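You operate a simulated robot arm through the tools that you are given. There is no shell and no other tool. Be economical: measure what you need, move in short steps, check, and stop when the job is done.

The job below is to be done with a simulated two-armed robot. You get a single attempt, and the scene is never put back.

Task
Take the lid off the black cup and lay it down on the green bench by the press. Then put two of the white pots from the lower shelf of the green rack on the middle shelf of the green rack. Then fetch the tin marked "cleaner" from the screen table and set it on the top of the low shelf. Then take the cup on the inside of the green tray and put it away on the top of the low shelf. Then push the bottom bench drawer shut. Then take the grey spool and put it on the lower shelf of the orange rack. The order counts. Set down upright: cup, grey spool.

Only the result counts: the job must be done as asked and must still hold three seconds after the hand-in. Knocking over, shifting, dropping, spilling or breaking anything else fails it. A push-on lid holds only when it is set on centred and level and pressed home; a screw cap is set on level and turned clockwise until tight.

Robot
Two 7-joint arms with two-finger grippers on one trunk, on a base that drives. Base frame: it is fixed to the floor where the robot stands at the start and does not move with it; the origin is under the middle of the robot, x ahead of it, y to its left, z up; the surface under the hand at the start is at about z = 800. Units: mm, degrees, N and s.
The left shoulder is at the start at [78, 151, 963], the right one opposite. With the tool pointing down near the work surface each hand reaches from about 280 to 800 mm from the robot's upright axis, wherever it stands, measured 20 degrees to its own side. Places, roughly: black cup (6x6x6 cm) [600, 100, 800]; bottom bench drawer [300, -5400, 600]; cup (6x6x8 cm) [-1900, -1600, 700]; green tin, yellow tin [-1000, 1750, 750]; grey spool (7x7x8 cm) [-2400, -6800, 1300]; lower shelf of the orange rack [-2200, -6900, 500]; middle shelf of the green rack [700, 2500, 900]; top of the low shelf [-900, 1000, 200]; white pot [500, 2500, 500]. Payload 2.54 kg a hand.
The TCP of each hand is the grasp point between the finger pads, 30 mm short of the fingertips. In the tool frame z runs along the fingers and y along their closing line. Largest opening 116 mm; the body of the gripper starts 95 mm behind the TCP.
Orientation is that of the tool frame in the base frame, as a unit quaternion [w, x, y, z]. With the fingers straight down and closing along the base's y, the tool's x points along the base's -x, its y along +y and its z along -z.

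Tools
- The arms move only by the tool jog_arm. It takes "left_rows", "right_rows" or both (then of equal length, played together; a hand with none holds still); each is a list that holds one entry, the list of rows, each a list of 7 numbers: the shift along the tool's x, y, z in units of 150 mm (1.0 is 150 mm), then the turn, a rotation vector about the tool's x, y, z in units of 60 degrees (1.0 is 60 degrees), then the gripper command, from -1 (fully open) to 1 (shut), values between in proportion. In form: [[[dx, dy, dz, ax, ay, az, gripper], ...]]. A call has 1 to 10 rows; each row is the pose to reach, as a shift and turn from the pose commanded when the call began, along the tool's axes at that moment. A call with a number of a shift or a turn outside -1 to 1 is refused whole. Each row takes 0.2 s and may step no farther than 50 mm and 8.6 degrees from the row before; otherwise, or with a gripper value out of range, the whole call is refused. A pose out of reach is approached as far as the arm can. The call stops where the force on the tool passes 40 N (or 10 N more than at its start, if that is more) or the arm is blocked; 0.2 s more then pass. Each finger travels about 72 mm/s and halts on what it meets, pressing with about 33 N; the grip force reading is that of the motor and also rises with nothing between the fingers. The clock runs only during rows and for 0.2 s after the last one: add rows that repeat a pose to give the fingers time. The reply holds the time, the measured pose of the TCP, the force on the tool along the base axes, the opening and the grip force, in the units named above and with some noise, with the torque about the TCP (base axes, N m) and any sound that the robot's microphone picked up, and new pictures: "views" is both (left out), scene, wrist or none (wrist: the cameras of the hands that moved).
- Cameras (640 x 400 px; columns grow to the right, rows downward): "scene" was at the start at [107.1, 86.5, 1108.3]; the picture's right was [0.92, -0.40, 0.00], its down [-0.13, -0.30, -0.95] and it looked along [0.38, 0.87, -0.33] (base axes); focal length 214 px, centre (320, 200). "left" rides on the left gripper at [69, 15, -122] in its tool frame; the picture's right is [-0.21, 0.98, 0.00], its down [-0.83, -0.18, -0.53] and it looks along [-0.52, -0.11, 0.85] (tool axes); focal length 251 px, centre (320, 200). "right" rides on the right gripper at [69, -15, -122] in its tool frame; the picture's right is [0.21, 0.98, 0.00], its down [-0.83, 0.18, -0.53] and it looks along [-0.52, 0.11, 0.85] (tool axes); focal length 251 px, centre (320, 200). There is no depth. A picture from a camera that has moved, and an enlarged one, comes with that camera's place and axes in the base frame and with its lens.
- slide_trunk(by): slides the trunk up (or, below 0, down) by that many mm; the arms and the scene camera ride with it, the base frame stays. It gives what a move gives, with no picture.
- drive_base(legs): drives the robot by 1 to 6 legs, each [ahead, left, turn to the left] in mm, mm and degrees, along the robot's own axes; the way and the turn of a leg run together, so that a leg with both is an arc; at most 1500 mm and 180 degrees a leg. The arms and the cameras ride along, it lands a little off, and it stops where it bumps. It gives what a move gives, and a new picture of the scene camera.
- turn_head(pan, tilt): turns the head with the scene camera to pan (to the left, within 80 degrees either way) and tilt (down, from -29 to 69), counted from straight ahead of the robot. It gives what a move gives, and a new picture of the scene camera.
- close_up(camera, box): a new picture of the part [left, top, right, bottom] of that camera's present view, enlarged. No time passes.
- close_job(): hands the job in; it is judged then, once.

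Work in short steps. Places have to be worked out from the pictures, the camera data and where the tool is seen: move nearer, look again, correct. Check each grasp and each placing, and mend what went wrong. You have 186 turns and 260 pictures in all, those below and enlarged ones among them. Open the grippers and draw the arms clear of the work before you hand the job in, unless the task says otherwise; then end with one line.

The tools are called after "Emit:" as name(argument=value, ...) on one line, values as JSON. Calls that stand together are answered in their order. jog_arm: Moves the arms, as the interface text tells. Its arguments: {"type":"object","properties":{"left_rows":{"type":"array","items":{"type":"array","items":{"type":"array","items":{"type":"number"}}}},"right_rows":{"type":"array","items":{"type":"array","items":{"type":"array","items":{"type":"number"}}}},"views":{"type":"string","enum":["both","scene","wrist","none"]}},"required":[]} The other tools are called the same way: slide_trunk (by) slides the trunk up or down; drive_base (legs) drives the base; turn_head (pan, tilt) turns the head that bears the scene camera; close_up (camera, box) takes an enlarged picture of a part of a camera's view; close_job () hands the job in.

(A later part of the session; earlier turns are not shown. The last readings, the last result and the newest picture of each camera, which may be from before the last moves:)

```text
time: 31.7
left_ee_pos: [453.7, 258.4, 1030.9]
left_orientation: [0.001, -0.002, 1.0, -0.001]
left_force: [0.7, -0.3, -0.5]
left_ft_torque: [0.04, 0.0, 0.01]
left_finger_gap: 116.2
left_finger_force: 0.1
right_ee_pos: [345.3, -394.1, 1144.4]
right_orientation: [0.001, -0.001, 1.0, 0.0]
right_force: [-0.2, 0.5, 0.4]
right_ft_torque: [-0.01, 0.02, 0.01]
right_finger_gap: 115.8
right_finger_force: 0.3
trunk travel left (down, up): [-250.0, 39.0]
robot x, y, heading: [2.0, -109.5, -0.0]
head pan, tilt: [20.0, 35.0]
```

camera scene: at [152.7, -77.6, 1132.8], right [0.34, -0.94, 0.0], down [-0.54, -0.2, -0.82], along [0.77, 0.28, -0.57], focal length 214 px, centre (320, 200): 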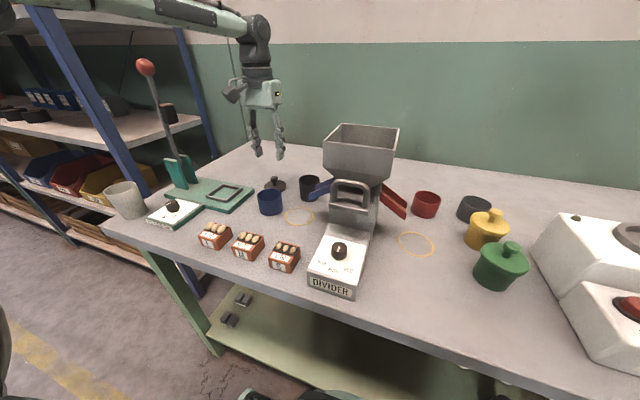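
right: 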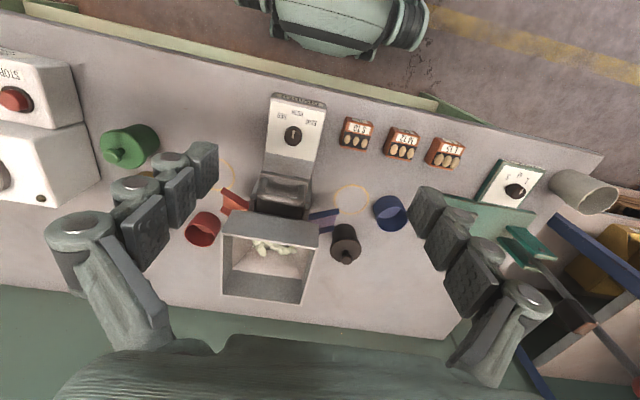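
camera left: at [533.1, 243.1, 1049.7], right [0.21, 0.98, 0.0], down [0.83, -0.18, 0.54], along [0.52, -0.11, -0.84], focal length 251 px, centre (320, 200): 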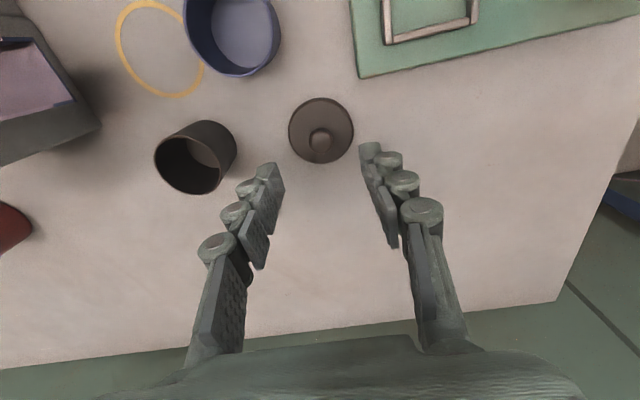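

I back up 250 mm and look left with the head.

Emit:
drive_base(legs=[[-250, 0, 0]])

Emit:
turn_head(pan=75, tilt=20)

```text
time: 33.5
left_ee_pos: [204.4, 259.2, 1032.6]
left_orientation: [0.001, -0.002, 1.0, 0.0]
left_force: [-0.3, -0.3, -0.4]
left_ft_torque: [0.01, 0.0, -0.01]
left_finger_gap: 115.8
left_finger_force: 0.1
right_ee_pos: [96.7, -392.7, 1145.4]
right_orientation: [0.001, 0.0, 1.0, 0.0]
right_force: [-0.9, 0.0, 0.0]
right_ft_torque: [0.03, -0.05, -0.02]
right_finger_gap: 115.8
right_finger_force: 0.0
trunk travel left (down, up): [-250.0, 39.0]
robot x, y, heading: [-245.6, -109.2, 0.4]
head pan, tilt: [20.0, 35.0]
camera scene: at [-96.5, -77.7, 1133.0], right [0.34, -0.94, 0.0], down [-0.54, -0.2, -0.82], along [0.77, 0.28, -0.57], focal length 214 px, centre (320, 200)
```

scene: 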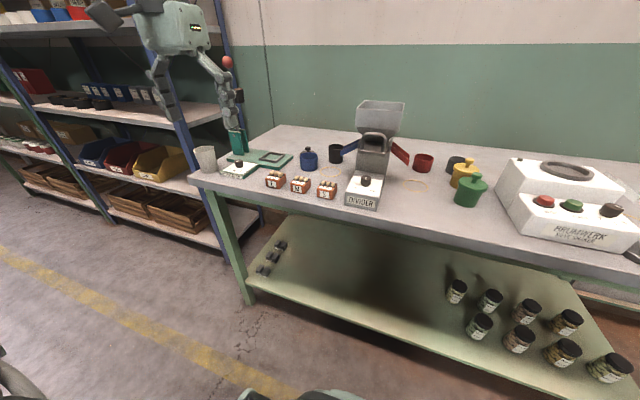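

```text
time: 34.8
left_ee_pos: [203.9, 258.1, 1030.7]
left_orientation: [0.001, -0.002, 1.0, 0.0]
left_force: [0.3, -0.6, 0.2]
left_ft_torque: [0.01, -0.02, -0.01]
left_finger_gap: 116.0
left_finger_force: 0.2
right_ee_pos: [96.8, -393.4, 1143.4]
right_orientation: [0.001, 0.0, 1.0, 0.0]
right_force: [0.7, -0.7, -0.3]
right_ft_torque: [0.01, 0.0, -0.01]
right_finger_gap: 115.7
right_finger_force: 0.0
trunk travel left (down, up): [-250.0, 39.0]
robot x, y, heading: [-249.4, -106.2, 0.0]
head pan, tilt: [75.0, 20.0]
camera scene: at [-154.5, -17.9, 1156.7], right [0.97, -0.26, 0.0], down [-0.09, -0.33, -0.94], along [0.24, 0.91, -0.34], focal length 214 px, centre (320, 200)
```

scene: 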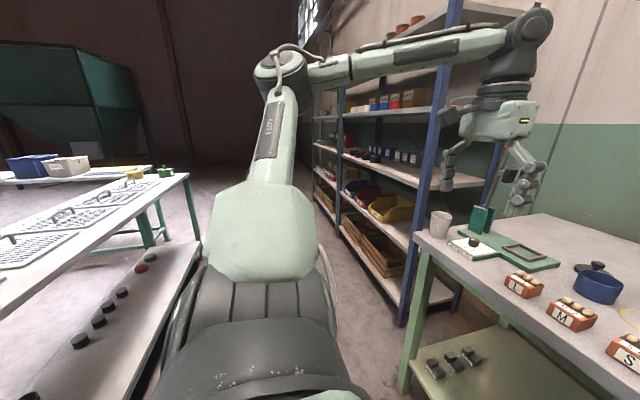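

The corridor between the screen table (x≲−700) and rack (x≳500) is wide. I strafe left in two legs to about y = 2400, then look ahead.

Emit:
drive_base(legs=[[50, 1400, 0], [0, 1100, 0]])

Emit:
turn_head(pan=0, tilt=20)

```text
time: 58.7
left_ee_pos: [215.7, 2751.8, 1031.5]
left_orientation: [0.001, -0.01, 1.0, -0.001]
left_force: [-0.2, 0.3, 0.4]
left_ft_torque: [-0.01, 0.02, 0.02]
left_finger_gap: 116.0
left_finger_force: 0.0
right_ee_pos: [119.2, 2098.0, 1144.5]
right_orientation: [0.001, -0.008, 1.0, 0.0]
right_force: [-0.3, -0.1, 0.1]
right_ft_torque: [0.02, -0.02, 0.01]
right_finger_gap: 116.2
right_finger_force: 0.0
trunk travel left (down, up): [-250.0, 39.0]
robot x, y, heading: [-231.1, 2375.7, 0.8]
head pan, tilt: [75.0, 20.0]
camera scene: at [-138.3, 2469.2, 1156.7], right [0.97, -0.24, 0.0], down [-0.08, -0.33, -0.94], along [0.23, 0.91, -0.34], focal length 214 px, centre (320, 200)
```

scene: 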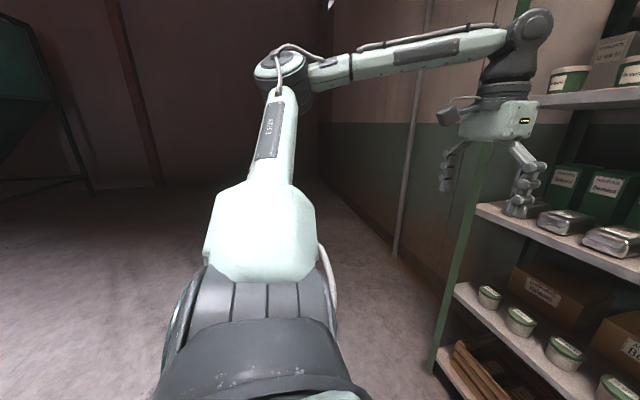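

```text
time: 60.2
left_ee_pos: [216.4, 2751.2, 1030.9]
left_orientation: [0.001, -0.009, 1.0, 0.0]
left_force: [0.2, 0.2, -0.2]
left_ft_torque: [-0.01, 0.01, 0.0]
left_finger_gap: 116.0
left_finger_force: 0.1
right_ee_pos: [118.8, 2098.6, 1145.8]
right_orientation: [0.001, -0.008, 1.0, 0.001]
right_force: [0.2, 0.2, 0.5]
right_ft_torque: [-0.03, -0.01, 0.03]
right_finger_gap: 115.9
right_finger_force: 0.0
trunk travel left (down, up): [-250.0, 39.0]
robot x, y, heading: [-231.7, 2379.4, 1.0]
head pan, tilt: [0.0, 20.0]
camera scene: at [-67.9, 2380.4, 1156.7], right [0.02, -1.0, 0.0], down [-0.34, -0.01, -0.94], along [0.94, 0.02, -0.34], focal length 214 px, centre (320, 200)
```

scene: 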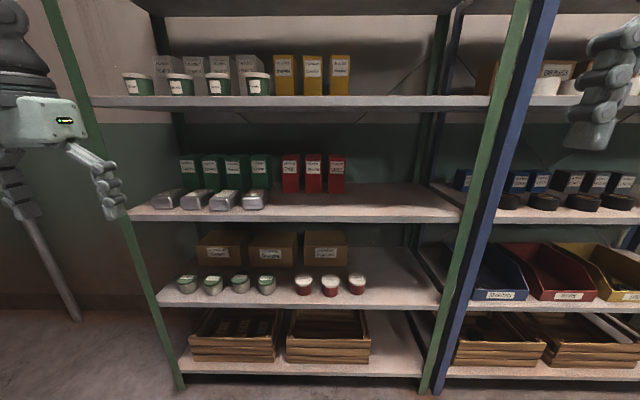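

Green rack in view. I zoom on the pots.

Emit:
close_up(camera="scene", box=[150, 220, 400, 376])

Emit:
close_up(camera="scene", box=[110, 130, 390, 305])

```text
2.56 times, centred on (275, 298) of scene
camera zoom: at [-67.9, 2380.4, 1156.7], right [0.02, -1.0, 0.0], down [-0.34, -0.01, -0.94], along [0.94, 0.02, -0.34], focal length 549 px, centre (435, -51)
```

zoom: 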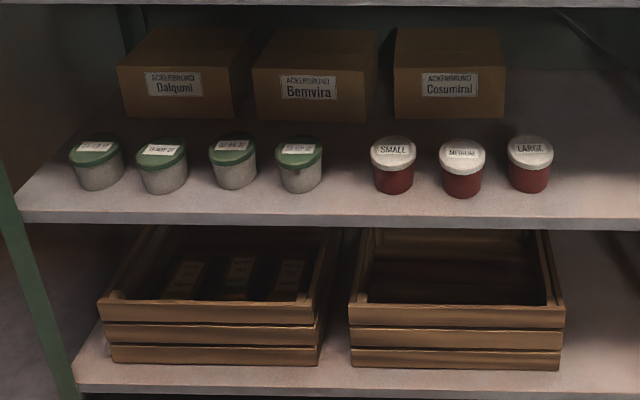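

```text
2.29 times, centred on (250, 218) of scene
camera zoom: at [-67.9, 2380.4, 1156.7], right [0.02, -1.0, 0.0], down [-0.34, -0.01, -0.94], along [0.94, 0.02, -0.34], focal length 490 px, centre (480, 160)
```

zoom: 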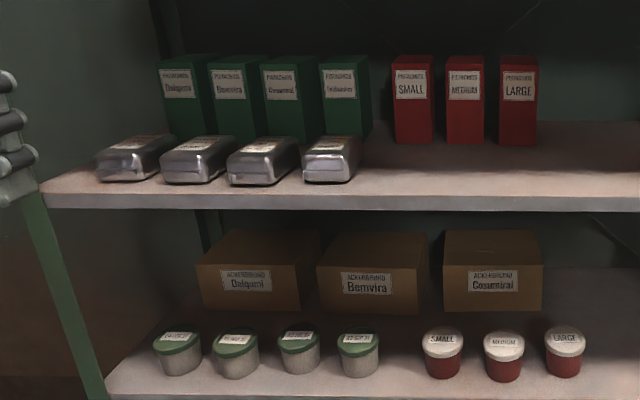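

White-bodied pots with green lids sit on the lower shelf (rightmost about [650,2610,525]). Plan: grip with the tool pitched 45°. First drive 130 forward.

Emit:
drive_base(legs=[[130, 0, -1]])

Emit:
slide_trunk(by=-200)

```text
time: 61.5
left_ee_pos: [354.4, 2744.4, 1031.9]
left_orientation: [0.001, -0.001, 1.0, 0.001]
left_force: [-0.4, 0.6, -0.9]
left_ft_torque: [0.0, 0.03, 0.01]
left_finger_gap: 116.0
left_finger_force: 0.1
right_ee_pos: [244.0, 2093.1, 1144.4]
right_orientation: [0.002, 0.001, 1.0, -0.001]
right_force: [0.0, 0.0, 0.2]
right_ft_torque: [0.0, 0.07, 0.03]
right_finger_gap: 116.0
right_finger_force: 0.2
trunk travel left (down, up): [-250.0, 39.0]
robot x, y, heading: [-98.8, 2379.4, 0.1]
head pan, tilt: [0.0, 20.0]
camera scene: at [63.0, 2378.4, 1156.6], right [0.0, -1.0, 0.0], down [-0.34, 0.0, -0.94], along [0.94, 0.0, -0.34], focal length 214 px, centre (320, 200)
```

scene: 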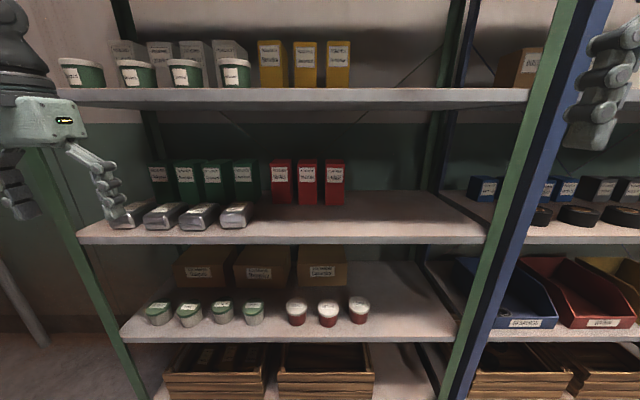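

```text
time: 63.7
left_ee_pos: [353.0, 2744.7, 831.3]
left_orientation: [0.003, -0.001, 1.0, 0.001]
left_force: [-0.7, -0.1, 0.2]
left_ft_torque: [0.01, -0.01, 0.01]
left_finger_gap: 116.3
left_finger_force: 0.1
right_ee_pos: [243.5, 2092.6, 944.9]
right_orientation: [0.001, 0.0, 1.0, 0.0]
right_force: [-0.7, -0.3, 0.2]
right_ft_torque: [0.02, -0.04, 0.01]
right_finger_gap: 116.3
right_finger_force: 0.1
trunk travel left (down, up): [-50.0, 239.0]
robot x, y, heading: [-101.5, 2376.0, -0.3]
head pan, tilt: [0.0, 20.0]
```

I pitch the left tool 45° forward while moving to about [450,2605,680].

Emit:
jog_arm(left_rows=[[[-0.09, -0.13, 0.14, 0, -0.125, 0, -1], [-0.18, -0.26, 0.28, 0, -0.25, 0, -1], [-0.28, -0.4, 0.42, 0, -0.375, 0, -1], [-0.37, -0.53, 0.57, 0, -0.5, 0, -1], [-0.46, -0.66, 0.72, 0, -0.625, 0, -1], [-0.55, -0.8, 0.86, 0, -0.75, 0, -1], [-0.647, -0.93, 1, 0, -0.75, 0, -1], [-0.647, -0.93, 1, 0, -0.75, 0, -1]]])

```text
time: 65.5
left_ee_pos: [450.2, 2603.3, 682.2]
left_orientation: [0.384, -0.002, 0.923, 0.0]
left_force: [0.0, 0.1, 0.0]
left_ft_torque: [0.03, 0.0, -0.02]
left_finger_gap: 115.8
left_finger_force: 0.1
right_ee_pos: [244.2, 2092.6, 945.3]
right_orientation: [0.0, 0.001, 1.0, 0.0]
right_force: [0.5, 0.3, -0.5]
right_ft_torque: [0.01, 0.0, 0.03]
right_finger_gap: 116.0
right_finger_force: 0.0
trunk travel left (down, up): [-50.0, 239.0]
robot x, y, heading: [-100.2, 2380.5, -0.1]
head pan, tilt: [0.0, 20.0]
camera scene: at [62.3, 2378.4, 956.7], right [0.0, -1.0, 0.0], down [-0.34, 0.0, -0.94], along [0.94, 0.0, -0.34], focal length 214 px, centre (320, 200)
camera left: at [313.9, 2619.5, 719.5], right [0.15, 0.98, 0.15], down [0.2, -0.18, 0.96], along [0.97, -0.11, -0.23], focal length 251 px, centre (320, 200)
```

scene: 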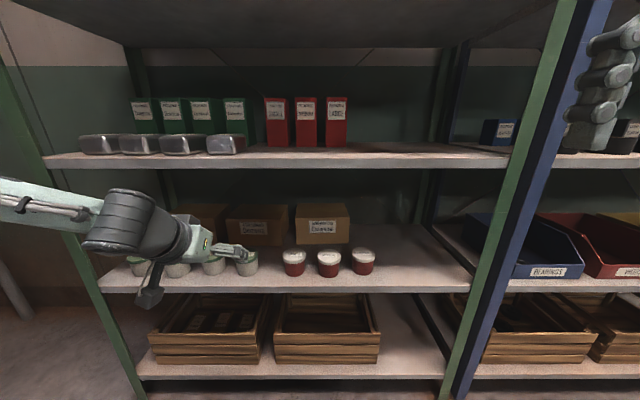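
left: 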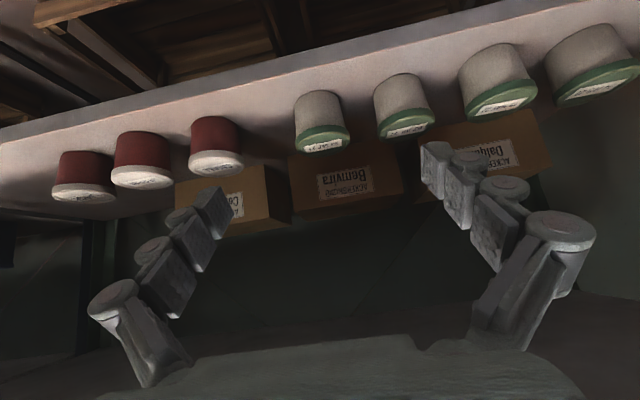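

Pot 4 measured at about [649,2603], z 500–555. I approach halfway along the tool axis with an opening of 100 mm.

Emit:
jog_arm(left_rows=[[[-0.236, 0, 0, 0, 0, 0, -0.72], [-0.236, 0, 0.3, 0, 0, 0, -0.72], [-0.236, 0, 0.6, 0, 0, 0, -0.72], [-0.236, 0, 0.8, 0, 0, 0, -0.72], [-0.236, 0, 0.8, 0, 0, 0, -0.72]]], views="wrist")

```text
time: 66.7
left_ee_pos: [561.3, 2607.1, 621.7]
left_orientation: [0.384, 0.0, 0.923, 0.0]
left_force: [-0.5, 0.4, 0.0]
left_ft_torque: [0.01, -0.01, 0.04]
left_finger_gap: 99.7
left_finger_force: 0.1
right_ee_pos: [244.9, 2092.4, 945.2]
right_orientation: [0.002, 0.001, 1.0, 0.0]
right_force: [0.9, 0.1, -0.2]
right_ft_torque: [0.01, -0.01, 0.0]
right_finger_gap: 116.0
right_finger_force: 0.0
trunk travel left (down, up): [-50.0, 239.0]
robot x, y, heading: [-101.2, 2380.8, -0.1]
head pan, tilt: [0.0, 20.0]
camera left: at [424.4, 2621.2, 659.5], right [0.15, 0.98, 0.15], down [0.2, -0.18, 0.96], along [0.97, -0.11, -0.23], focal length 251 px, centre (320, 200)
```

left: 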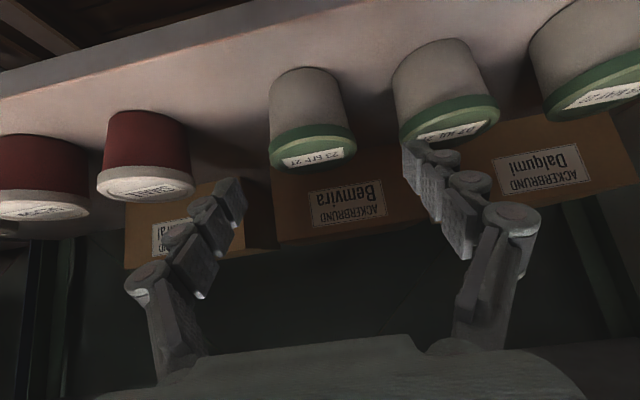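

I correct y by −7 and advance 60 mm more, fingers straddling the pot.

Emit:
jog_arm(left_rows=[[[0, -0.045, 0.1, 0, 0, 0, -0.72], [0, -0.045, 0.25, 0, 0, 0, -0.72], [0, -0.045, 0.4, 0, 0, 0, -0.72], [0, -0.045, 0.4, 0, 0, 0, -0.72]]])

```text
time: 67.7
left_ee_pos: [603.5, 2598.1, 579.6]
left_orientation: [0.384, 0.0, 0.923, -0.001]
left_force: [0.8, -0.2, -0.5]
left_ft_torque: [-0.01, 0.04, 0.0]
left_finger_gap: 99.8
left_finger_force: 0.1
right_ee_pos: [244.7, 2092.4, 944.5]
right_orientation: [0.001, 0.001, 1.0, -0.001]
right_force: [-0.7, -0.9, -0.2]
right_ft_torque: [-0.03, -0.02, 0.01]
right_finger_gap: 116.1
right_finger_force: 0.1
trunk travel left (down, up): [-50.0, 239.0]
robot x, y, heading: [-102.5, 2377.0, -0.0]
head pan, tilt: [0.0, 20.0]
camera scene: at [62.3, 2378.4, 956.7], right [0.0, -1.0, 0.0], down [-0.34, 0.0, -0.94], along [0.94, 0.0, -0.34], focal length 214 px, centre (320, 200)
camera left: at [466.3, 2613.8, 617.5], right [0.15, 0.98, 0.15], down [0.2, -0.18, 0.96], along [0.97, -0.11, -0.23], focal length 251 px, centre (320, 200)
```

scene: 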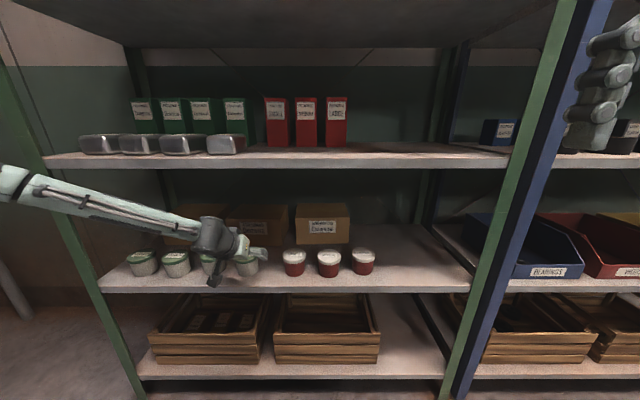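
left: 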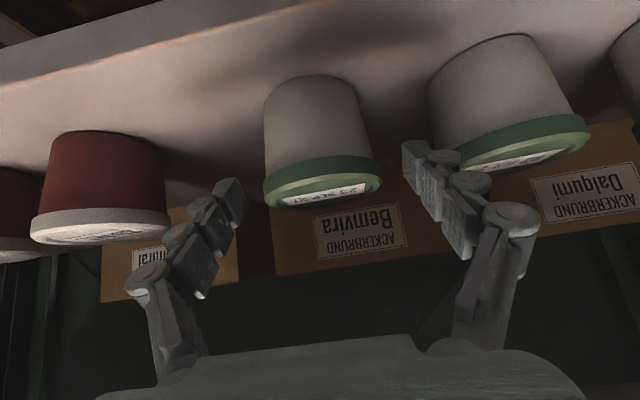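

Comparing views gives the pot centre near [606,2601], z 527–578, i.e. it's already between the fingers. I lower 20 mm and close.

Emit:
jog_arm(left_rows=[[[0.05, 0.015, 0.05, 0, 0, 0, -0.72], [0.095, 0.015, 0.095, 0, 0, 0, -0.72], [0.095, 0.015, 0.095, 0, 0, 0, -0.4], [0.095, 0.015, 0.095, 0, 0, 0, 0], [0.095, 0.015, 0.095, 0, 0, 0, 0.4], [0.095, 0.015, 0.095, 0, 0, 0, 0.4]]], views="wrist")

```text
time: 69.1
left_ee_pos: [604.0, 2601.1, 560.2]
left_orientation: [0.384, 0.0, 0.923, -0.001]
left_force: [-0.7, -0.8, -0.2]
left_ft_torque: [0.02, -0.03, -0.02]
left_finger_gap: 65.0
left_finger_force: 33.3
right_ee_pos: [244.4, 2092.3, 944.9]
right_orientation: [0.001, 0.0, 1.0, 0.0]
right_force: [-0.7, -0.2, -0.6]
right_ft_torque: [0.02, 0.0, -0.01]
right_finger_gap: 116.1
right_finger_force: 0.1
trunk travel left (down, up): [-50.0, 239.0]
robot x, y, heading: [-99.6, 2376.9, -0.1]
head pan, tilt: [0.0, 20.0]
camera left: at [466.2, 2615.8, 597.5], right [0.15, 0.98, 0.15], down [0.2, -0.18, 0.96], along [0.97, -0.11, -0.23], focal length 251 px, centre (320, 200)
```

left: 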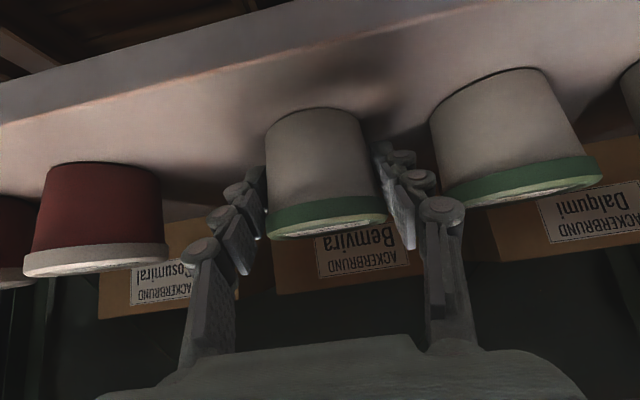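

Gripped at 65 mm. I lift 30 mm and check.

Emit:
jog_arm(left_rows=[[[-0.04, 0, -0.04, 0, 0, 0, 0.6], [-0.09, 0, -0.09, 0, 0, 0, 0.6], [-0.14, 0, -0.14, 0, 0, 0, 0.6], [-0.14, 0, -0.14, 0, 0, 0, 0.6]]], views="wrist")

```text
time: 70.1
left_ee_pos: [602.3, 2600.4, 589.3]
left_orientation: [0.384, -0.001, 0.923, 0.0]
left_force: [0.2, 0.0, -1.7]
left_ft_torque: [-0.02, 0.02, 0.01]
left_finger_gap: 64.8
left_finger_force: 33.1
right_ee_pos: [243.3, 2091.9, 945.3]
right_orientation: [0.001, 0.001, 1.0, 0.002]
right_force: [0.4, -0.6, -0.9]
right_ft_torque: [-0.02, -0.01, 0.01]
right_finger_gap: 115.8
right_finger_force: 0.1
trunk travel left (down, up): [-50.0, 239.0]
robot x, y, heading: [-102.1, 2375.1, 0.0]
head pan, tilt: [0.0, 20.0]
camera left: at [466.0, 2616.1, 627.3], right [0.15, 0.98, 0.15], down [0.2, -0.18, 0.96], along [0.97, -0.11, -0.23], focal length 251 px, centre (320, 200)
```

left: 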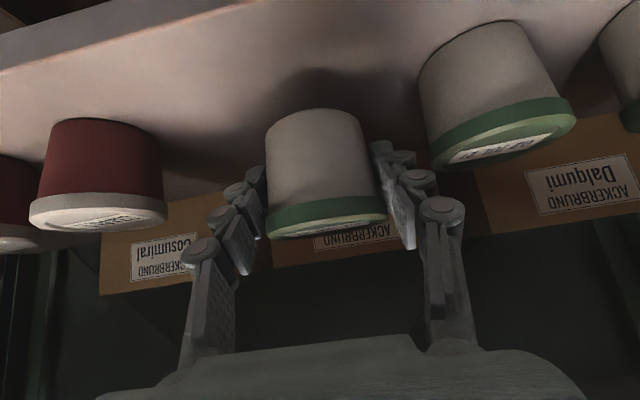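

Pot is held. I draw it straight out to x≈440, then raise the trunk.

Emit:
jog_arm(left_rows=[[[0.19, 0, -0.19, 0, 0, 0, 0.6], [0.38, 0, -0.38, 0, 0, 0, 0.6], [0.57, 0, -0.57, 0, 0, 0, 0.6], [0.76, 0, -0.76, 0, 0, 0, 0.6], [0.76, 0, -0.76, 0, 0, 0, 0.6]]], views="none")

Emit:
slide_trunk(by=235)

```text
time: 71.3
left_ee_pos: [442.0, 2599.4, 589.5]
left_orientation: [0.384, 0.0, 0.923, -0.001]
left_force: [0.8, -0.4, -1.0]
left_ft_torque: [-0.02, 0.02, 0.0]
left_finger_gap: 65.1
left_finger_force: 33.4
right_ee_pos: [244.2, 2092.7, 945.2]
right_orientation: [0.001, 0.0, 1.0, 0.0]
right_force: [-0.4, 0.2, 0.4]
right_ft_torque: [0.01, 0.02, 0.0]
right_finger_gap: 116.0
right_finger_force: 0.0
trunk travel left (down, up): [-50.0, 239.0]
robot x, y, heading: [-98.5, 2378.0, -0.0]
head pan, tilt: [0.0, 20.0]
```

```text
time: 73.7
left_ee_pos: [440.7, 2600.3, 823.9]
left_orientation: [0.383, 0.0, 0.924, -0.001]
left_force: [0.1, -0.4, -1.2]
left_ft_torque: [-0.01, 0.02, 0.01]
left_finger_gap: 64.7
left_finger_force: 33.1
right_ee_pos: [244.7, 2092.6, 1179.8]
right_orientation: [0.001, 0.001, 1.0, -0.001]
right_force: [-0.1, -1.0, 0.2]
right_ft_torque: [-0.01, 0.01, 0.0]
right_finger_gap: 116.0
right_finger_force: 0.1
trunk travel left (down, up): [-285.0, 4.0]
robot x, y, heading: [-102.7, 2376.0, -0.2]
head pan, tilt: [0.0, 20.0]
```

I raise the hand 150 mm and shift to y≈2450, then look.

Emit:
jog_arm(left_rows=[[[-0.18, -0.1, -0.18, 0, 0, 0, 0.6], [-0.36, -0.3, -0.36, 0, 0, 0, 0.6], [-0.54, -0.5, -0.54, 0, 0, 0, 0.6], [-0.707, -0.7, -0.707, 0, 0, 0, 0.6], [-0.707, -0.9, -0.707, 0, 0, 0, 0.6], [-0.707, -1, -0.707, 0, 0, 0, 0.6], [-0.707, -1, -0.707, 0, 0, 0, 0.6]]])

```text
time: 75.3
left_ee_pos: [441.6, 2448.5, 974.9]
left_orientation: [0.383, -0.001, 0.924, 0.0]
left_force: [-0.2, 0.4, -0.7]
left_ft_torque: [0.02, 0.0, 0.0]
left_finger_gap: 64.9
left_finger_force: 32.6
right_ee_pos: [244.9, 2093.3, 1179.8]
right_orientation: [0.001, 0.001, 1.0, 0.0]
right_force: [0.0, 0.3, 0.2]
right_ft_torque: [0.0, -0.04, 0.0]
right_finger_gap: 116.0
right_finger_force: 0.0
trunk travel left (down, up): [-285.0, 4.0]
robot x, y, heading: [-100.4, 2380.8, -0.2]
head pan, tilt: [0.0, 20.0]
camera scene: at [62.3, 2378.5, 1191.7], right [0.0, -1.0, 0.0], down [-0.34, 0.0, -0.94], along [0.94, 0.0, -0.34], focal length 214 px, centre (320, 200)
camera left: at [303.8, 2464.4, 1012.0], right [0.15, 0.98, 0.15], down [0.2, -0.18, 0.96], along [0.97, -0.11, -0.23], focal length 251 px, centre (320, 200)
```

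scene: 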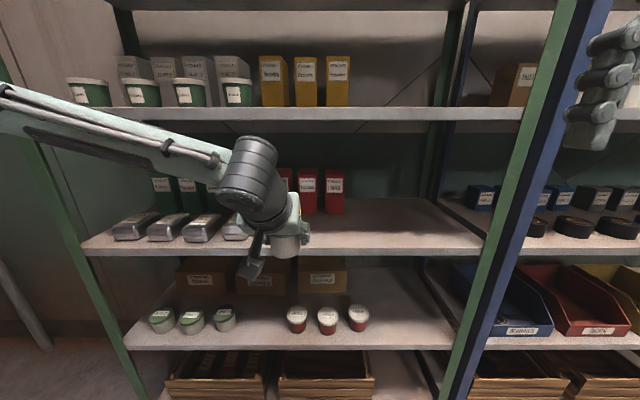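
left: 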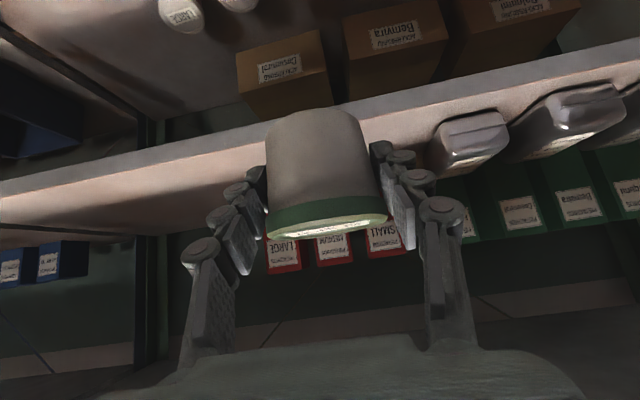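

Path is clear. I insert to x≈620, then lower to about z 930.

Emit:
jog_arm(left_rows=[[[-0.2, 0, 0.2, 0, 0, 0, 0.6], [-0.4, 0, 0.4, 0, 0, 0, 0.6], [-0.6, 0, 0.6, 0, 0, 0, 0.6], [-0.839, 0, 0.839, 0, 0, 0, 0.6], [-0.74, 0, 0.94, 0, 0, 0, 0.6], [-0.63, 0, 1, 0, 0, 0, 0.6], [-0.63, 0, 1, 0, 0, 0, 0.6]]])

```text
refused: row 4 steps farther than a row can; nothing moved
```

Emit:
jog_arm(left_rows=[[[-0.2, 0, 0.2, 0, 0, 0, 0.6], [-0.4, 0, 0.4, 0, 0, 0, 0.6], [-0.6, 0, 0.6, 0, 0, 0, 0.6], [-0.8, 0, 0.8, 0, 0, 0, 0.6], [-0.839, 0, 0.839, 0, 0, 0, 0.6], [-0.74, 0, 0.94, 0, 0, 0, 0.6], [-0.63, 0, 1, 0, 0, 0, 0.6], [-0.63, 0, 1, 0, 0, 0, 0.6]]])

```text
time: 77.1
left_ee_pos: [596.7, 2479.6, 940.9]
left_orientation: [0.385, 0.0, 0.923, -0.001]
left_force: [-0.3, -0.4, -1.4]
left_ft_torque: [-0.02, 0.0, 0.01]
left_finger_gap: 65.0
left_finger_force: 32.9
left hand out of reach, approached as far as the arm can: row 3, 4, 5, 6, 7, 8
right_ee_pos: [244.0, 2092.4, 1179.9]
right_orientation: [0.001, 0.001, 1.0, 0.0]
right_force: [-0.7, -0.3, -0.7]
right_ft_torque: [-0.01, -0.05, -0.03]
right_finger_gap: 115.9
right_finger_force: 0.1
trunk travel left (down, up): [-285.0, 4.0]
robot x, y, heading: [-101.4, 2376.2, -0.3]
head pan, tilt: [0.0, 20.0]
camera scene: at [62.4, 2378.4, 1191.7], right [0.0, -1.0, 0.0], down [-0.34, 0.0, -0.94], along [0.94, 0.0, -0.34], focal length 214 px, centre (320, 200)
camera left: at [459.6, 2494.7, 979.4], right [0.15, 0.98, 0.15], down [0.2, -0.18, 0.96], along [0.97, -0.11, -0.23], focal length 251 px, centre (320, 200)
```

scene: 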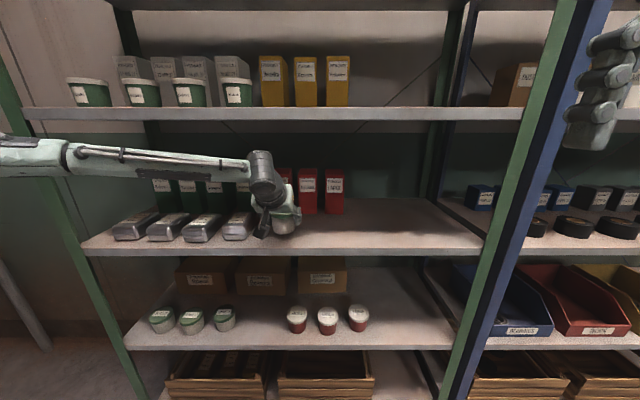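
left: 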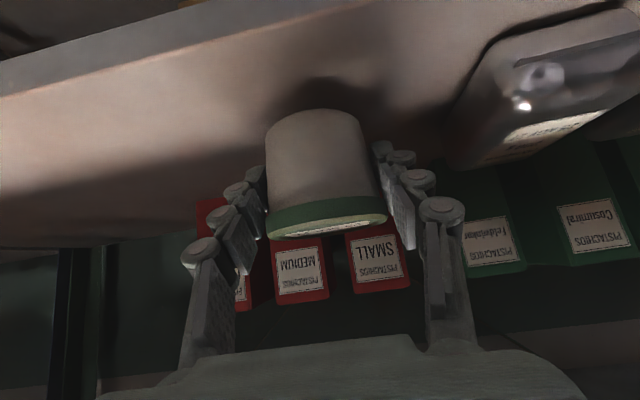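

Reach-limited at x 597, so I drive the base 50 mm ahead to bring the pot deeper over the shelf.

Emit:
drive_base(legs=[[50, 0, 0]])

```text
time: 78.0
left_ee_pos: [647.1, 2479.0, 940.5]
left_orientation: [0.384, 0.0, 0.923, -0.001]
left_force: [0.4, 0.5, -1.9]
left_ft_torque: [-0.03, 0.01, 0.04]
left_finger_gap: 64.7
left_finger_force: 33.4
right_ee_pos: [295.8, 2094.7, 1179.0]
right_orientation: [0.0, 0.002, 1.0, 0.0]
right_force: [0.8, -0.2, 0.6]
right_ft_torque: [0.02, 0.06, 0.03]
right_finger_gap: 116.1
right_finger_force: 0.0
trunk travel left (down, up): [-285.0, 4.0]
robot x, y, heading: [-51.5, 2381.0, -0.1]
head pan, tilt: [0.0, 20.0]
camera scene: at [113.0, 2378.4, 1191.5], right [0.0, -1.0, 0.0], down [-0.34, 0.0, -0.94], along [0.94, 0.0, -0.34], focal length 214 px, centre (320, 200)
```

scene: 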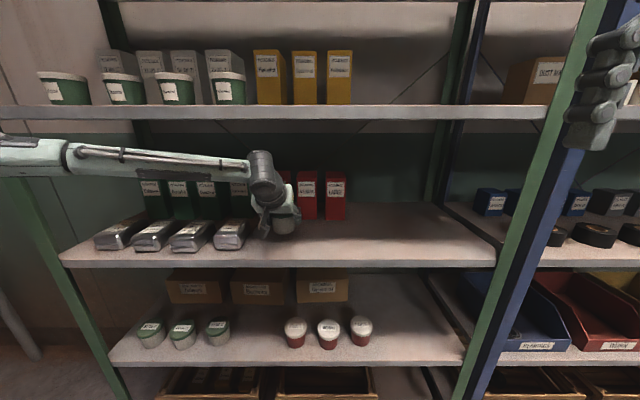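

I lower in small steps to contact.

Emit:
jog_arm(left_rows=[[[0.05, 0, 0.05, 0, 0, 0, 0.6], [0.08, 0, 0.08, 0, 0, 0, 0.6], [0.1, 0, 0.1, 0, 0, 0, 0.6], [0.12, 0, 0.12, 0, 0, 0, 0.6]]])

```text
time: 79.0
left_ee_pos: [644.8, 2482.1, 919.5]
left_orientation: [0.386, 0.0, 0.922, -0.002]
left_force: [2.0, 0.1, 5.0]
left_ft_torque: [0.15, 0.04, -0.02]
left_finger_gap: 64.9
left_finger_force: 32.5
left hand out of reach, approached as far as the arm can: row 3, 4
right_ee_pos: [292.8, 2092.1, 1181.2]
right_orientation: [0.0, 0.0, 1.0, 0.0]
right_force: [0.2, -0.2, 0.2]
right_ft_torque: [-0.01, 0.01, 0.0]
right_finger_gap: 116.3
right_finger_force: 0.1
trunk travel left (down, up): [-285.0, 4.0]
robot x, y, heading: [-49.0, 2378.6, 0.0]
head pan, tilt: [0.0, 20.0]
camera scene: at [111.5, 2378.2, 1191.9], right [0.0, -1.0, 0.0], down [-0.34, 0.0, -0.94], along [0.94, 0.0, -0.34], focal length 214 px, centre (320, 200)
camera left: at [507.0, 2498.5, 956.7], right [0.15, 0.98, 0.15], down [0.2, -0.18, 0.96], along [0.97, -0.12, -0.22], focal length 251 px, centre (320, 200)
```

scene: 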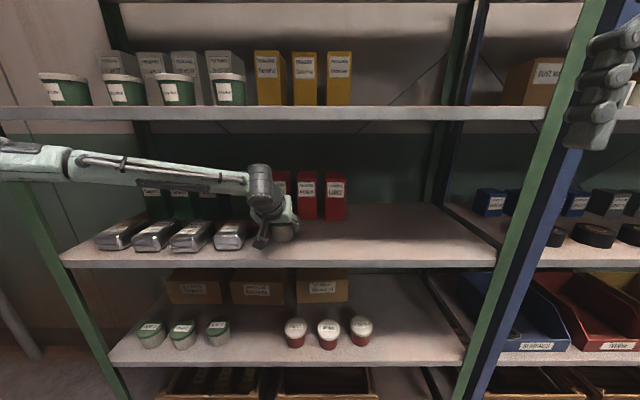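
left: 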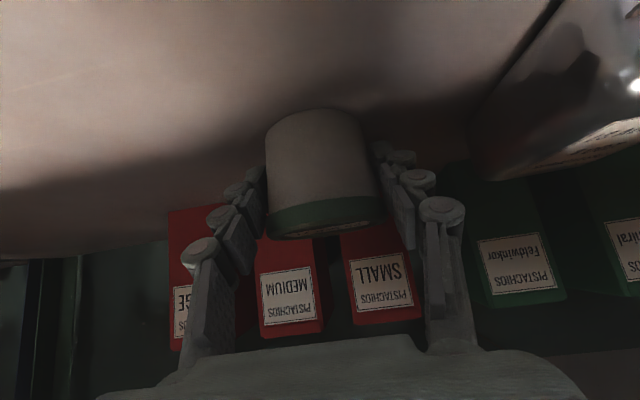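

Shelf contact (5 N). I open and retract along the tool axis.

Emit:
jog_arm(left_rows=[[[0, 0, 0, 0, 0, 0, 0], [0, 0, 0, 0, 0, 0, -0.5], [0, 0, 0, 0, 0, 0, -0.6], [0, 0, -0.25, 0, 0, 0, -0.6], [0.1, 0, -0.5, 0, 0, 0, -0.6], [0.25, 0, -0.75, 0, 0, 0, -0.6], [0.4, 0, -1, 0, 0, 0, -0.6], [0.4, 0, -1, 0, 0, 0, -0.6]]])

```text
time: 80.8
left_ee_pos: [495.6, 2482.3, 980.3]
left_orientation: [0.383, 0.0, 0.924, -0.001]
left_force: [0.1, -0.4, -0.5]
left_ft_torque: [-0.01, -0.04, -0.01]
left_finger_gap: 92.7
left_finger_force: 0.1
right_ee_pos: [293.7, 2092.2, 1179.3]
right_orientation: [0.001, 0.001, 1.0, 0.0]
right_force: [0.2, 0.2, -0.3]
right_ft_torque: [0.01, 0.0, 0.01]
right_finger_gap: 116.2
right_finger_force: 0.1
trunk travel left (down, up): [-285.0, 4.0]
robot x, y, heading: [-51.0, 2377.2, 0.1]
head pan, tilt: [0.0, 20.0]
camera scene: at [112.3, 2378.4, 1191.6], right [0.0, -1.0, 0.0], down [-0.34, 0.0, -0.94], along [0.94, 0.0, -0.34], focal length 214 px, centre (320, 200)
camera left: at [358.8, 2498.2, 1018.0], right [0.15, 0.98, 0.15], down [0.2, -0.18, 0.96], along [0.97, -0.11, -0.23], focal length 251 px, centre (320, 200)
```

scene: 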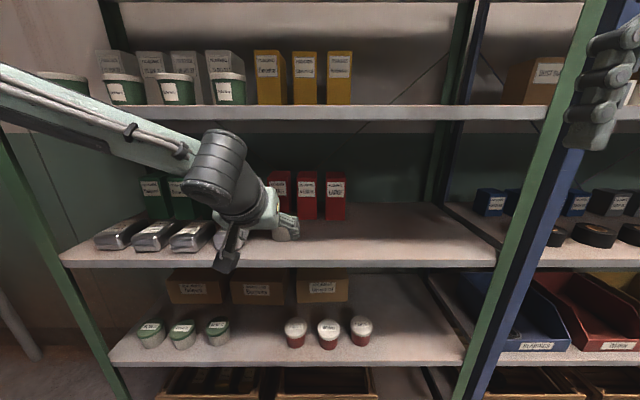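
left: 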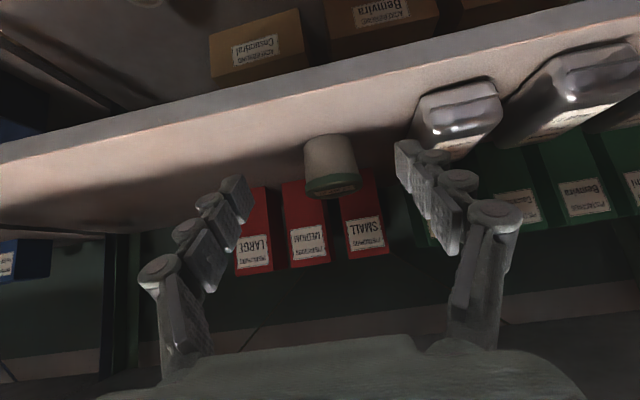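

First pot stands on the middle shelf. For the second I back the hand off, lower it, drive left 100 and lower the trunk.

Emit:
jog_arm(left_rows=[[[0.2, 0, -0.2, 0, 0, 0, -0.6], [0.354, 0, -0.354, 0, 0, 0, -0.72], [0.53, 0.2, -0.18, 0, 0, 0, -0.72], [0.7, 0.4, 0, 0, 0, 0, -0.72], [0.88, 0.6, 0.18, 0, 0, 0, -0.72], [1, 0.8, 0.3, 0, 0, 0, -0.72], [1, 0.8, 0.3, 0, 0, 0, -0.72]]], views="none")

Emit:
drive_base(legs=[[0, 110, 0]])

```text
time: 82.5
left_ee_pos: [441.9, 2603.3, 839.7]
left_orientation: [0.384, -0.001, 0.923, 0.0]
left_force: [-0.5, -0.1, 0.2]
left_ft_torque: [-0.03, 0.01, 0.02]
left_finger_gap: 100.0
left_finger_force: 0.0
left hand out of reach, approached as far as the arm can: row 3, 4, 5, 6, 7
right_ee_pos: [294.3, 2092.4, 1179.6]
right_orientation: [0.001, 0.001, 1.0, 0.0]
right_force: [0.1, -0.2, 0.0]
right_ft_torque: [0.02, 0.03, 0.02]
right_finger_gap: 115.8
right_finger_force: 0.0
trunk travel left (down, up): [-285.0, 4.0]
robot x, y, heading: [-49.9, 2375.2, 0.1]
head pan, tilt: [0.0, 20.0]
```

```text
time: 84.2
left_ee_pos: [442.4, 2712.1, 840.0]
left_orientation: [0.383, -0.001, 0.924, -0.001]
left_force: [0.2, -0.6, 0.0]
left_ft_torque: [-0.04, 0.01, 0.02]
left_finger_gap: 99.7
left_finger_force: 0.1
right_ee_pos: [294.2, 2202.0, 1179.3]
right_orientation: [0.001, 0.001, 1.0, 0.0]
right_force: [1.2, 0.1, -0.2]
right_ft_torque: [-0.01, -0.01, -0.02]
right_finger_gap: 116.2
right_finger_force: 0.2
trunk travel left (down, up): [-285.0, 4.0]
robot x, y, heading: [-52.6, 2486.0, 0.1]
head pan, tilt: [0.0, 20.0]
camera scene: at [112.1, 2488.4, 1191.7], right [0.0, -1.0, 0.0], down [-0.34, 0.0, -0.94], along [0.94, 0.0, -0.34], focal length 214 px, centre (320, 200)
```

scene: 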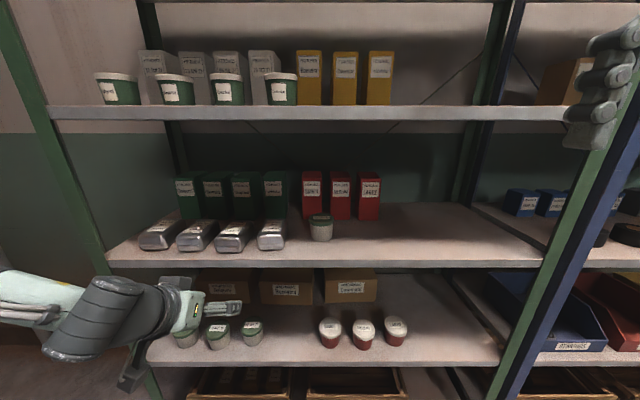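

Lower the trunk to put the hand at the lower shelf and view.

Emit:
slide_trunk(by=-235)

Emit:
jog_arm(left_rows=[[[0, 0, 0.15, 0, 0, 0, -0.72], [-0.2, 0, 0.35, 0, 0, 0, -0.72], [-0.35, 0, 0.5, 0, 0, 0, -0.72], [-0.35, 0, 0.5, 0, 0, 0, -0.72]]], views="wrist")

```text
time: 86.6
left_ee_pos: [443.4, 2712.7, 604.0]
left_orientation: [0.383, -0.001, 0.924, -0.001]
left_force: [-1.3, -0.2, 0.6]
left_ft_torque: [0.0, 0.02, 0.02]
left_finger_gap: 99.8
left_finger_force: 0.1
right_ee_pos: [293.4, 2203.4, 945.3]
right_orientation: [0.001, -0.001, 1.0, 0.001]
right_force: [0.0, 0.4, 0.0]
right_ft_torque: [0.0, 0.0, 0.02]
right_finger_gap: 116.1
right_finger_force: 0.1
trunk travel left (down, up): [-50.0, 239.0]
robot x, y, heading: [-53.3, 2486.5, -0.2]
head pan, tilt: [0.0, 20.0]
```

```text
time: 87.6
left_ee_pos: [532.0, 2712.7, 586.4]
left_orientation: [0.383, -0.001, 0.924, 0.0]
left_force: [-0.2, 1.1, -0.7]
left_ft_torque: [-0.01, 0.0, 0.0]
left_finger_gap: 99.7
left_finger_force: 0.1
right_ee_pos: [294.0, 2203.1, 944.8]
right_orientation: [0.001, 0.0, 1.0, 0.0]
right_force: [0.4, 0.0, -0.4]
right_ft_torque: [0.01, 0.01, 0.03]
right_finger_gap: 115.9
right_finger_force: 0.0
trunk travel left (down, up): [-50.0, 239.0]
robot x, y, heading: [-50.1, 2483.7, -0.3]
head pan, tilt: [0.0, 20.0]
camera left: at [395.3, 2727.8, 626.1], right [0.15, 0.98, 0.15], down [0.2, -0.18, 0.96], along [0.97, -0.11, -0.23], focal length 251 px, centre (320, 200)
```

left: 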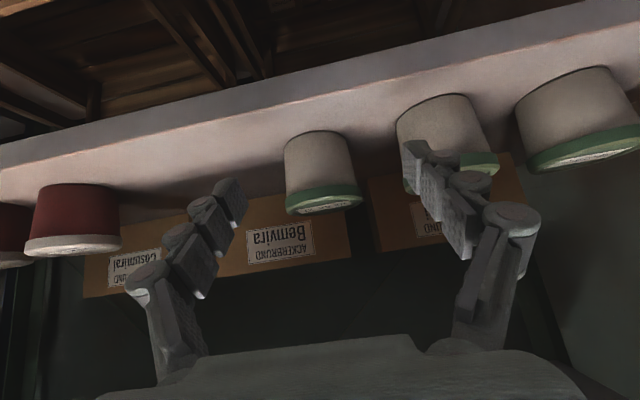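

Pot 3 at about [610,2708]. I move in to [605,2708,560] and close.

Emit:
jog_arm(left_rows=[[[-0.1, -0.03, 0.1, 0, 0, 0, -0.72], [-0.22, -0.03, 0.25, 0, 0, 0, -0.72], [-0.26, -0.03, 0.43, 0, 0, 0, -0.72], [-0.222, -0.03, 0.467, 0, 0, 0, -0.72], [-0.222, -0.03, 0.467, 0, 0, 0, -0.4], [-0.222, -0.03, 0.467, 0, 0, 0, 0], [-0.222, -0.03, 0.467, 0, 0, 0, 0.6], [-0.222, -0.03, 0.467, 0, 0, 0, 0.6]]], views="wrist")

```text
time: 89.4
left_ee_pos: [606.3, 2708.1, 563.0]
left_orientation: [0.383, -0.001, 0.924, 0.0]
left_force: [0.1, -0.6, 1.5]
left_ft_torque: [-0.1, -0.06, -0.01]
left_finger_gap: 64.8
left_finger_force: 32.8
right_ee_pos: [294.1, 2203.2, 945.5]
right_orientation: [0.001, 0.0, 1.0, 0.0]
right_force: [-0.6, -1.0, 0.7]
right_ft_torque: [-0.03, 0.0, 0.02]
right_finger_gap: 116.1
right_finger_force: 0.0
trunk travel left (down, up): [-50.0, 239.0]
robot x, y, heading: [-54.5, 2487.0, 0.2]
head pan, tilt: [0.0, 20.0]
camera left: at [468.2, 2723.7, 600.7], right [0.15, 0.98, 0.15], down [0.2, -0.18, 0.96], along [0.97, -0.11, -0.23], focal length 251 px, centre (320, 200)
```

left: 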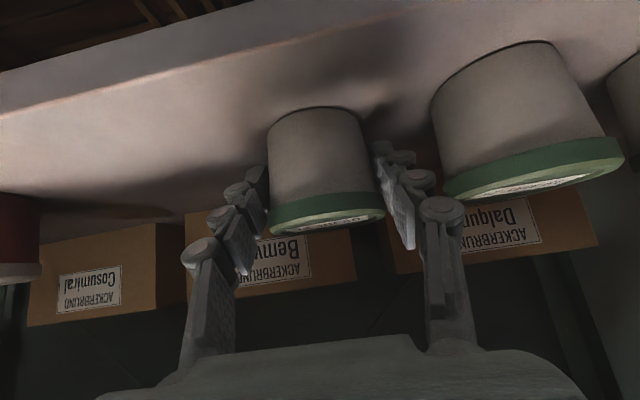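

Gripped. I lift 30 and draw out to x≈445.

Emit:
jog_arm(left_rows=[[[-0.07, 0, -0.07, 0, 0, 0, 0.6], [-0.14, 0, -0.14, 0, 0, 0, 0.6], [0.05, 0, -0.33, 0, 0, 0, 0.6], [0.24, 0, -0.52, 0, 0, 0, 0.6], [0.43, 0, -0.71, 0, 0, 0, 0.6], [0.62, 0, -0.9, 0, 0, 0, 0.6], [0.62, 0, -0.9, 0, 0, 0, 0.6]]], views="wrist")

```text
time: 91.0
left_ee_pos: [444.4, 2710.3, 592.8]
left_orientation: [0.384, 0.0, 0.923, -0.001]
left_force: [-0.7, -0.1, -1.1]
left_ft_torque: [0.0, 0.05, -0.01]
left_finger_gap: 64.8
left_finger_force: 33.3
right_ee_pos: [295.5, 2202.8, 944.1]
right_orientation: [0.0, 0.0, 1.0, 0.0]
right_force: [0.1, 0.4, -0.4]
right_ft_torque: [0.02, -0.02, 0.01]
right_finger_gap: 116.0
right_finger_force: 0.0
trunk travel left (down, up): [-50.0, 239.0]
robot x, y, heading: [-50.5, 2484.0, -0.0]
head pan, tilt: [0.0, 20.0]
camera left: at [307.7, 2724.8, 630.9], right [0.15, 0.98, 0.15], down [0.2, -0.18, 0.96], along [0.97, -0.11, -0.23], focal length 251 px, centre (320, 200)
```

left: 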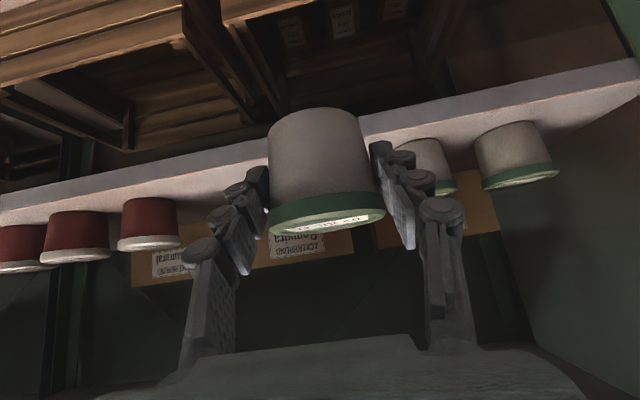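

Trunk up, then drive right 250.

Emit:
slide_trunk(by=235)

Emit:
drive_base(legs=[[0, -255, 0]])

Emit:
jog_arm(left_rows=[[[-0.18, 0, -0.18, 0, 0, 0, 0.6], [-0.36, -0.1, -0.36, 0, 0, 0, 0.6], [-0.54, -0.3, -0.54, 0, 0, 0, 0.6], [-0.707, -0.5, -0.707, 0, 0, 0, 0.6], [-0.707, -0.75, -0.707, 0, 0, 0, 0.6], [-0.707, -0.75, -0.707, 0, 0, 0, 0.6]]])

```text
time: 93.5
left_ee_pos: [445.0, 2709.4, 827.3]
left_orientation: [0.383, -0.001, 0.924, -0.001]
left_force: [0.3, 0.5, -1.5]
left_ft_torque: [0.0, 0.03, 0.0]
left_finger_gap: 64.9
left_finger_force: 32.9
right_ee_pos: [293.8, 2202.5, 1179.1]
right_orientation: [0.001, 0.0, 1.0, 0.0]
right_force: [-0.8, -0.8, -0.4]
right_ft_torque: [-0.01, -0.03, -0.01]
right_finger_gap: 116.0
right_finger_force: 0.0
trunk travel left (down, up): [-285.0, 4.0]
robot x, y, heading: [-49.2, 2488.7, -0.1]
head pan, tilt: [0.0, 20.0]
```

```text
time: 96.5
left_ee_pos: [444.5, 2453.5, 829.0]
left_orientation: [0.384, 0.0, 0.924, 0.0]
left_force: [-0.7, 0.1, -0.5]
left_ft_torque: [-0.02, -0.01, 0.0]
left_finger_gap: 64.6
left_finger_force: 33.1
right_ee_pos: [293.9, 1948.4, 1179.1]
right_orientation: [0.001, 0.001, 1.0, -0.001]
right_force: [-0.3, -0.1, -0.3]
right_ft_torque: [0.01, -0.03, -0.02]
right_finger_gap: 116.2
right_finger_force: 0.0
trunk travel left (down, up): [-285.0, 4.0]
robot x, y, heading: [-52.0, 2231.2, 0.1]
head pan, tilt: [0.0, 20.0]
camera scene: at [111.8, 2233.6, 1191.7], right [0.0, -1.0, 0.0], down [-0.34, 0.0, -0.94], along [0.94, 0.0, -0.34], focal length 214 px, centre (320, 200)
```

scene: 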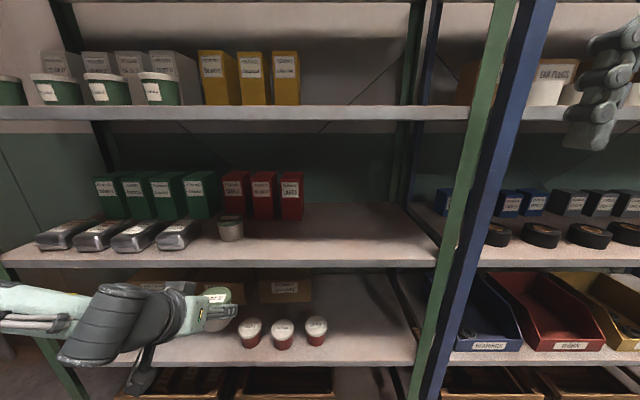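

```text
time: 97.9
left_ee_pos: [444.8, 2340.5, 977.8]
left_orientation: [0.383, -0.001, 0.924, -0.001]
left_force: [-0.7, -0.6, -0.9]
left_ft_torque: [-0.03, 0.03, -0.01]
left_finger_gap: 64.6
left_finger_force: 33.1
right_ee_pos: [293.2, 1948.1, 1179.9]
right_orientation: [0.0, 0.001, 1.0, 0.0]
right_force: [-0.2, -0.3, -0.2]
right_ft_torque: [0.04, -0.02, 0.02]
right_finger_gap: 115.9
right_finger_force: 0.0
trunk travel left (down, up): [-285.0, 4.0]
robot x, y, heading: [-51.5, 2234.4, -0.1]
head pan, tilt: [0.0, 20.0]
camera scene: at [111.3, 2233.8, 1191.8], right [0.0, -1.0, 0.0], down [-0.34, 0.0, -0.94], along [0.94, 0.0, -0.34], focal length 214 px, centre (320, 200)
camera left: at [307.2, 2357.0, 1015.6], right [0.15, 0.98, 0.15], down [0.2, -0.18, 0.96], along [0.97, -0.11, -0.23], focal length 251 px, centre (320, 200)
```

scene: 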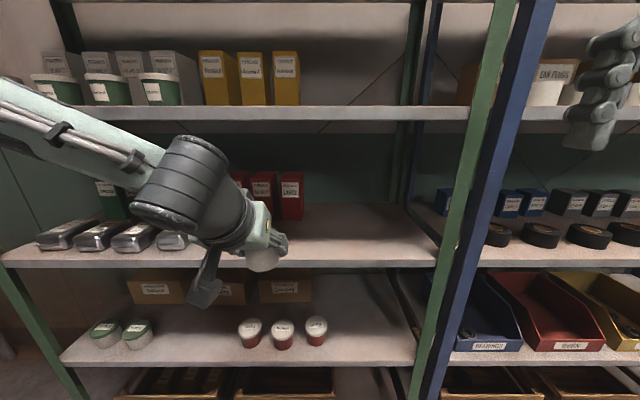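
left: 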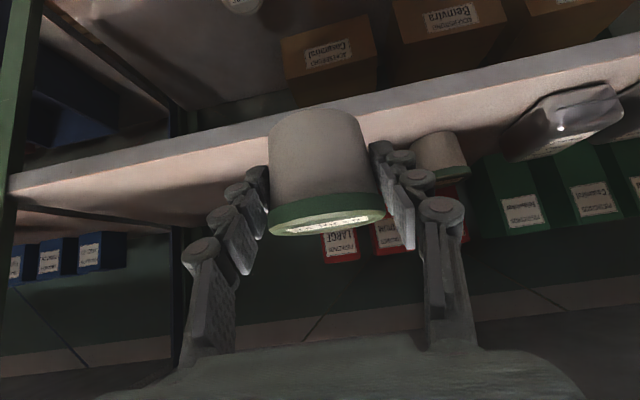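

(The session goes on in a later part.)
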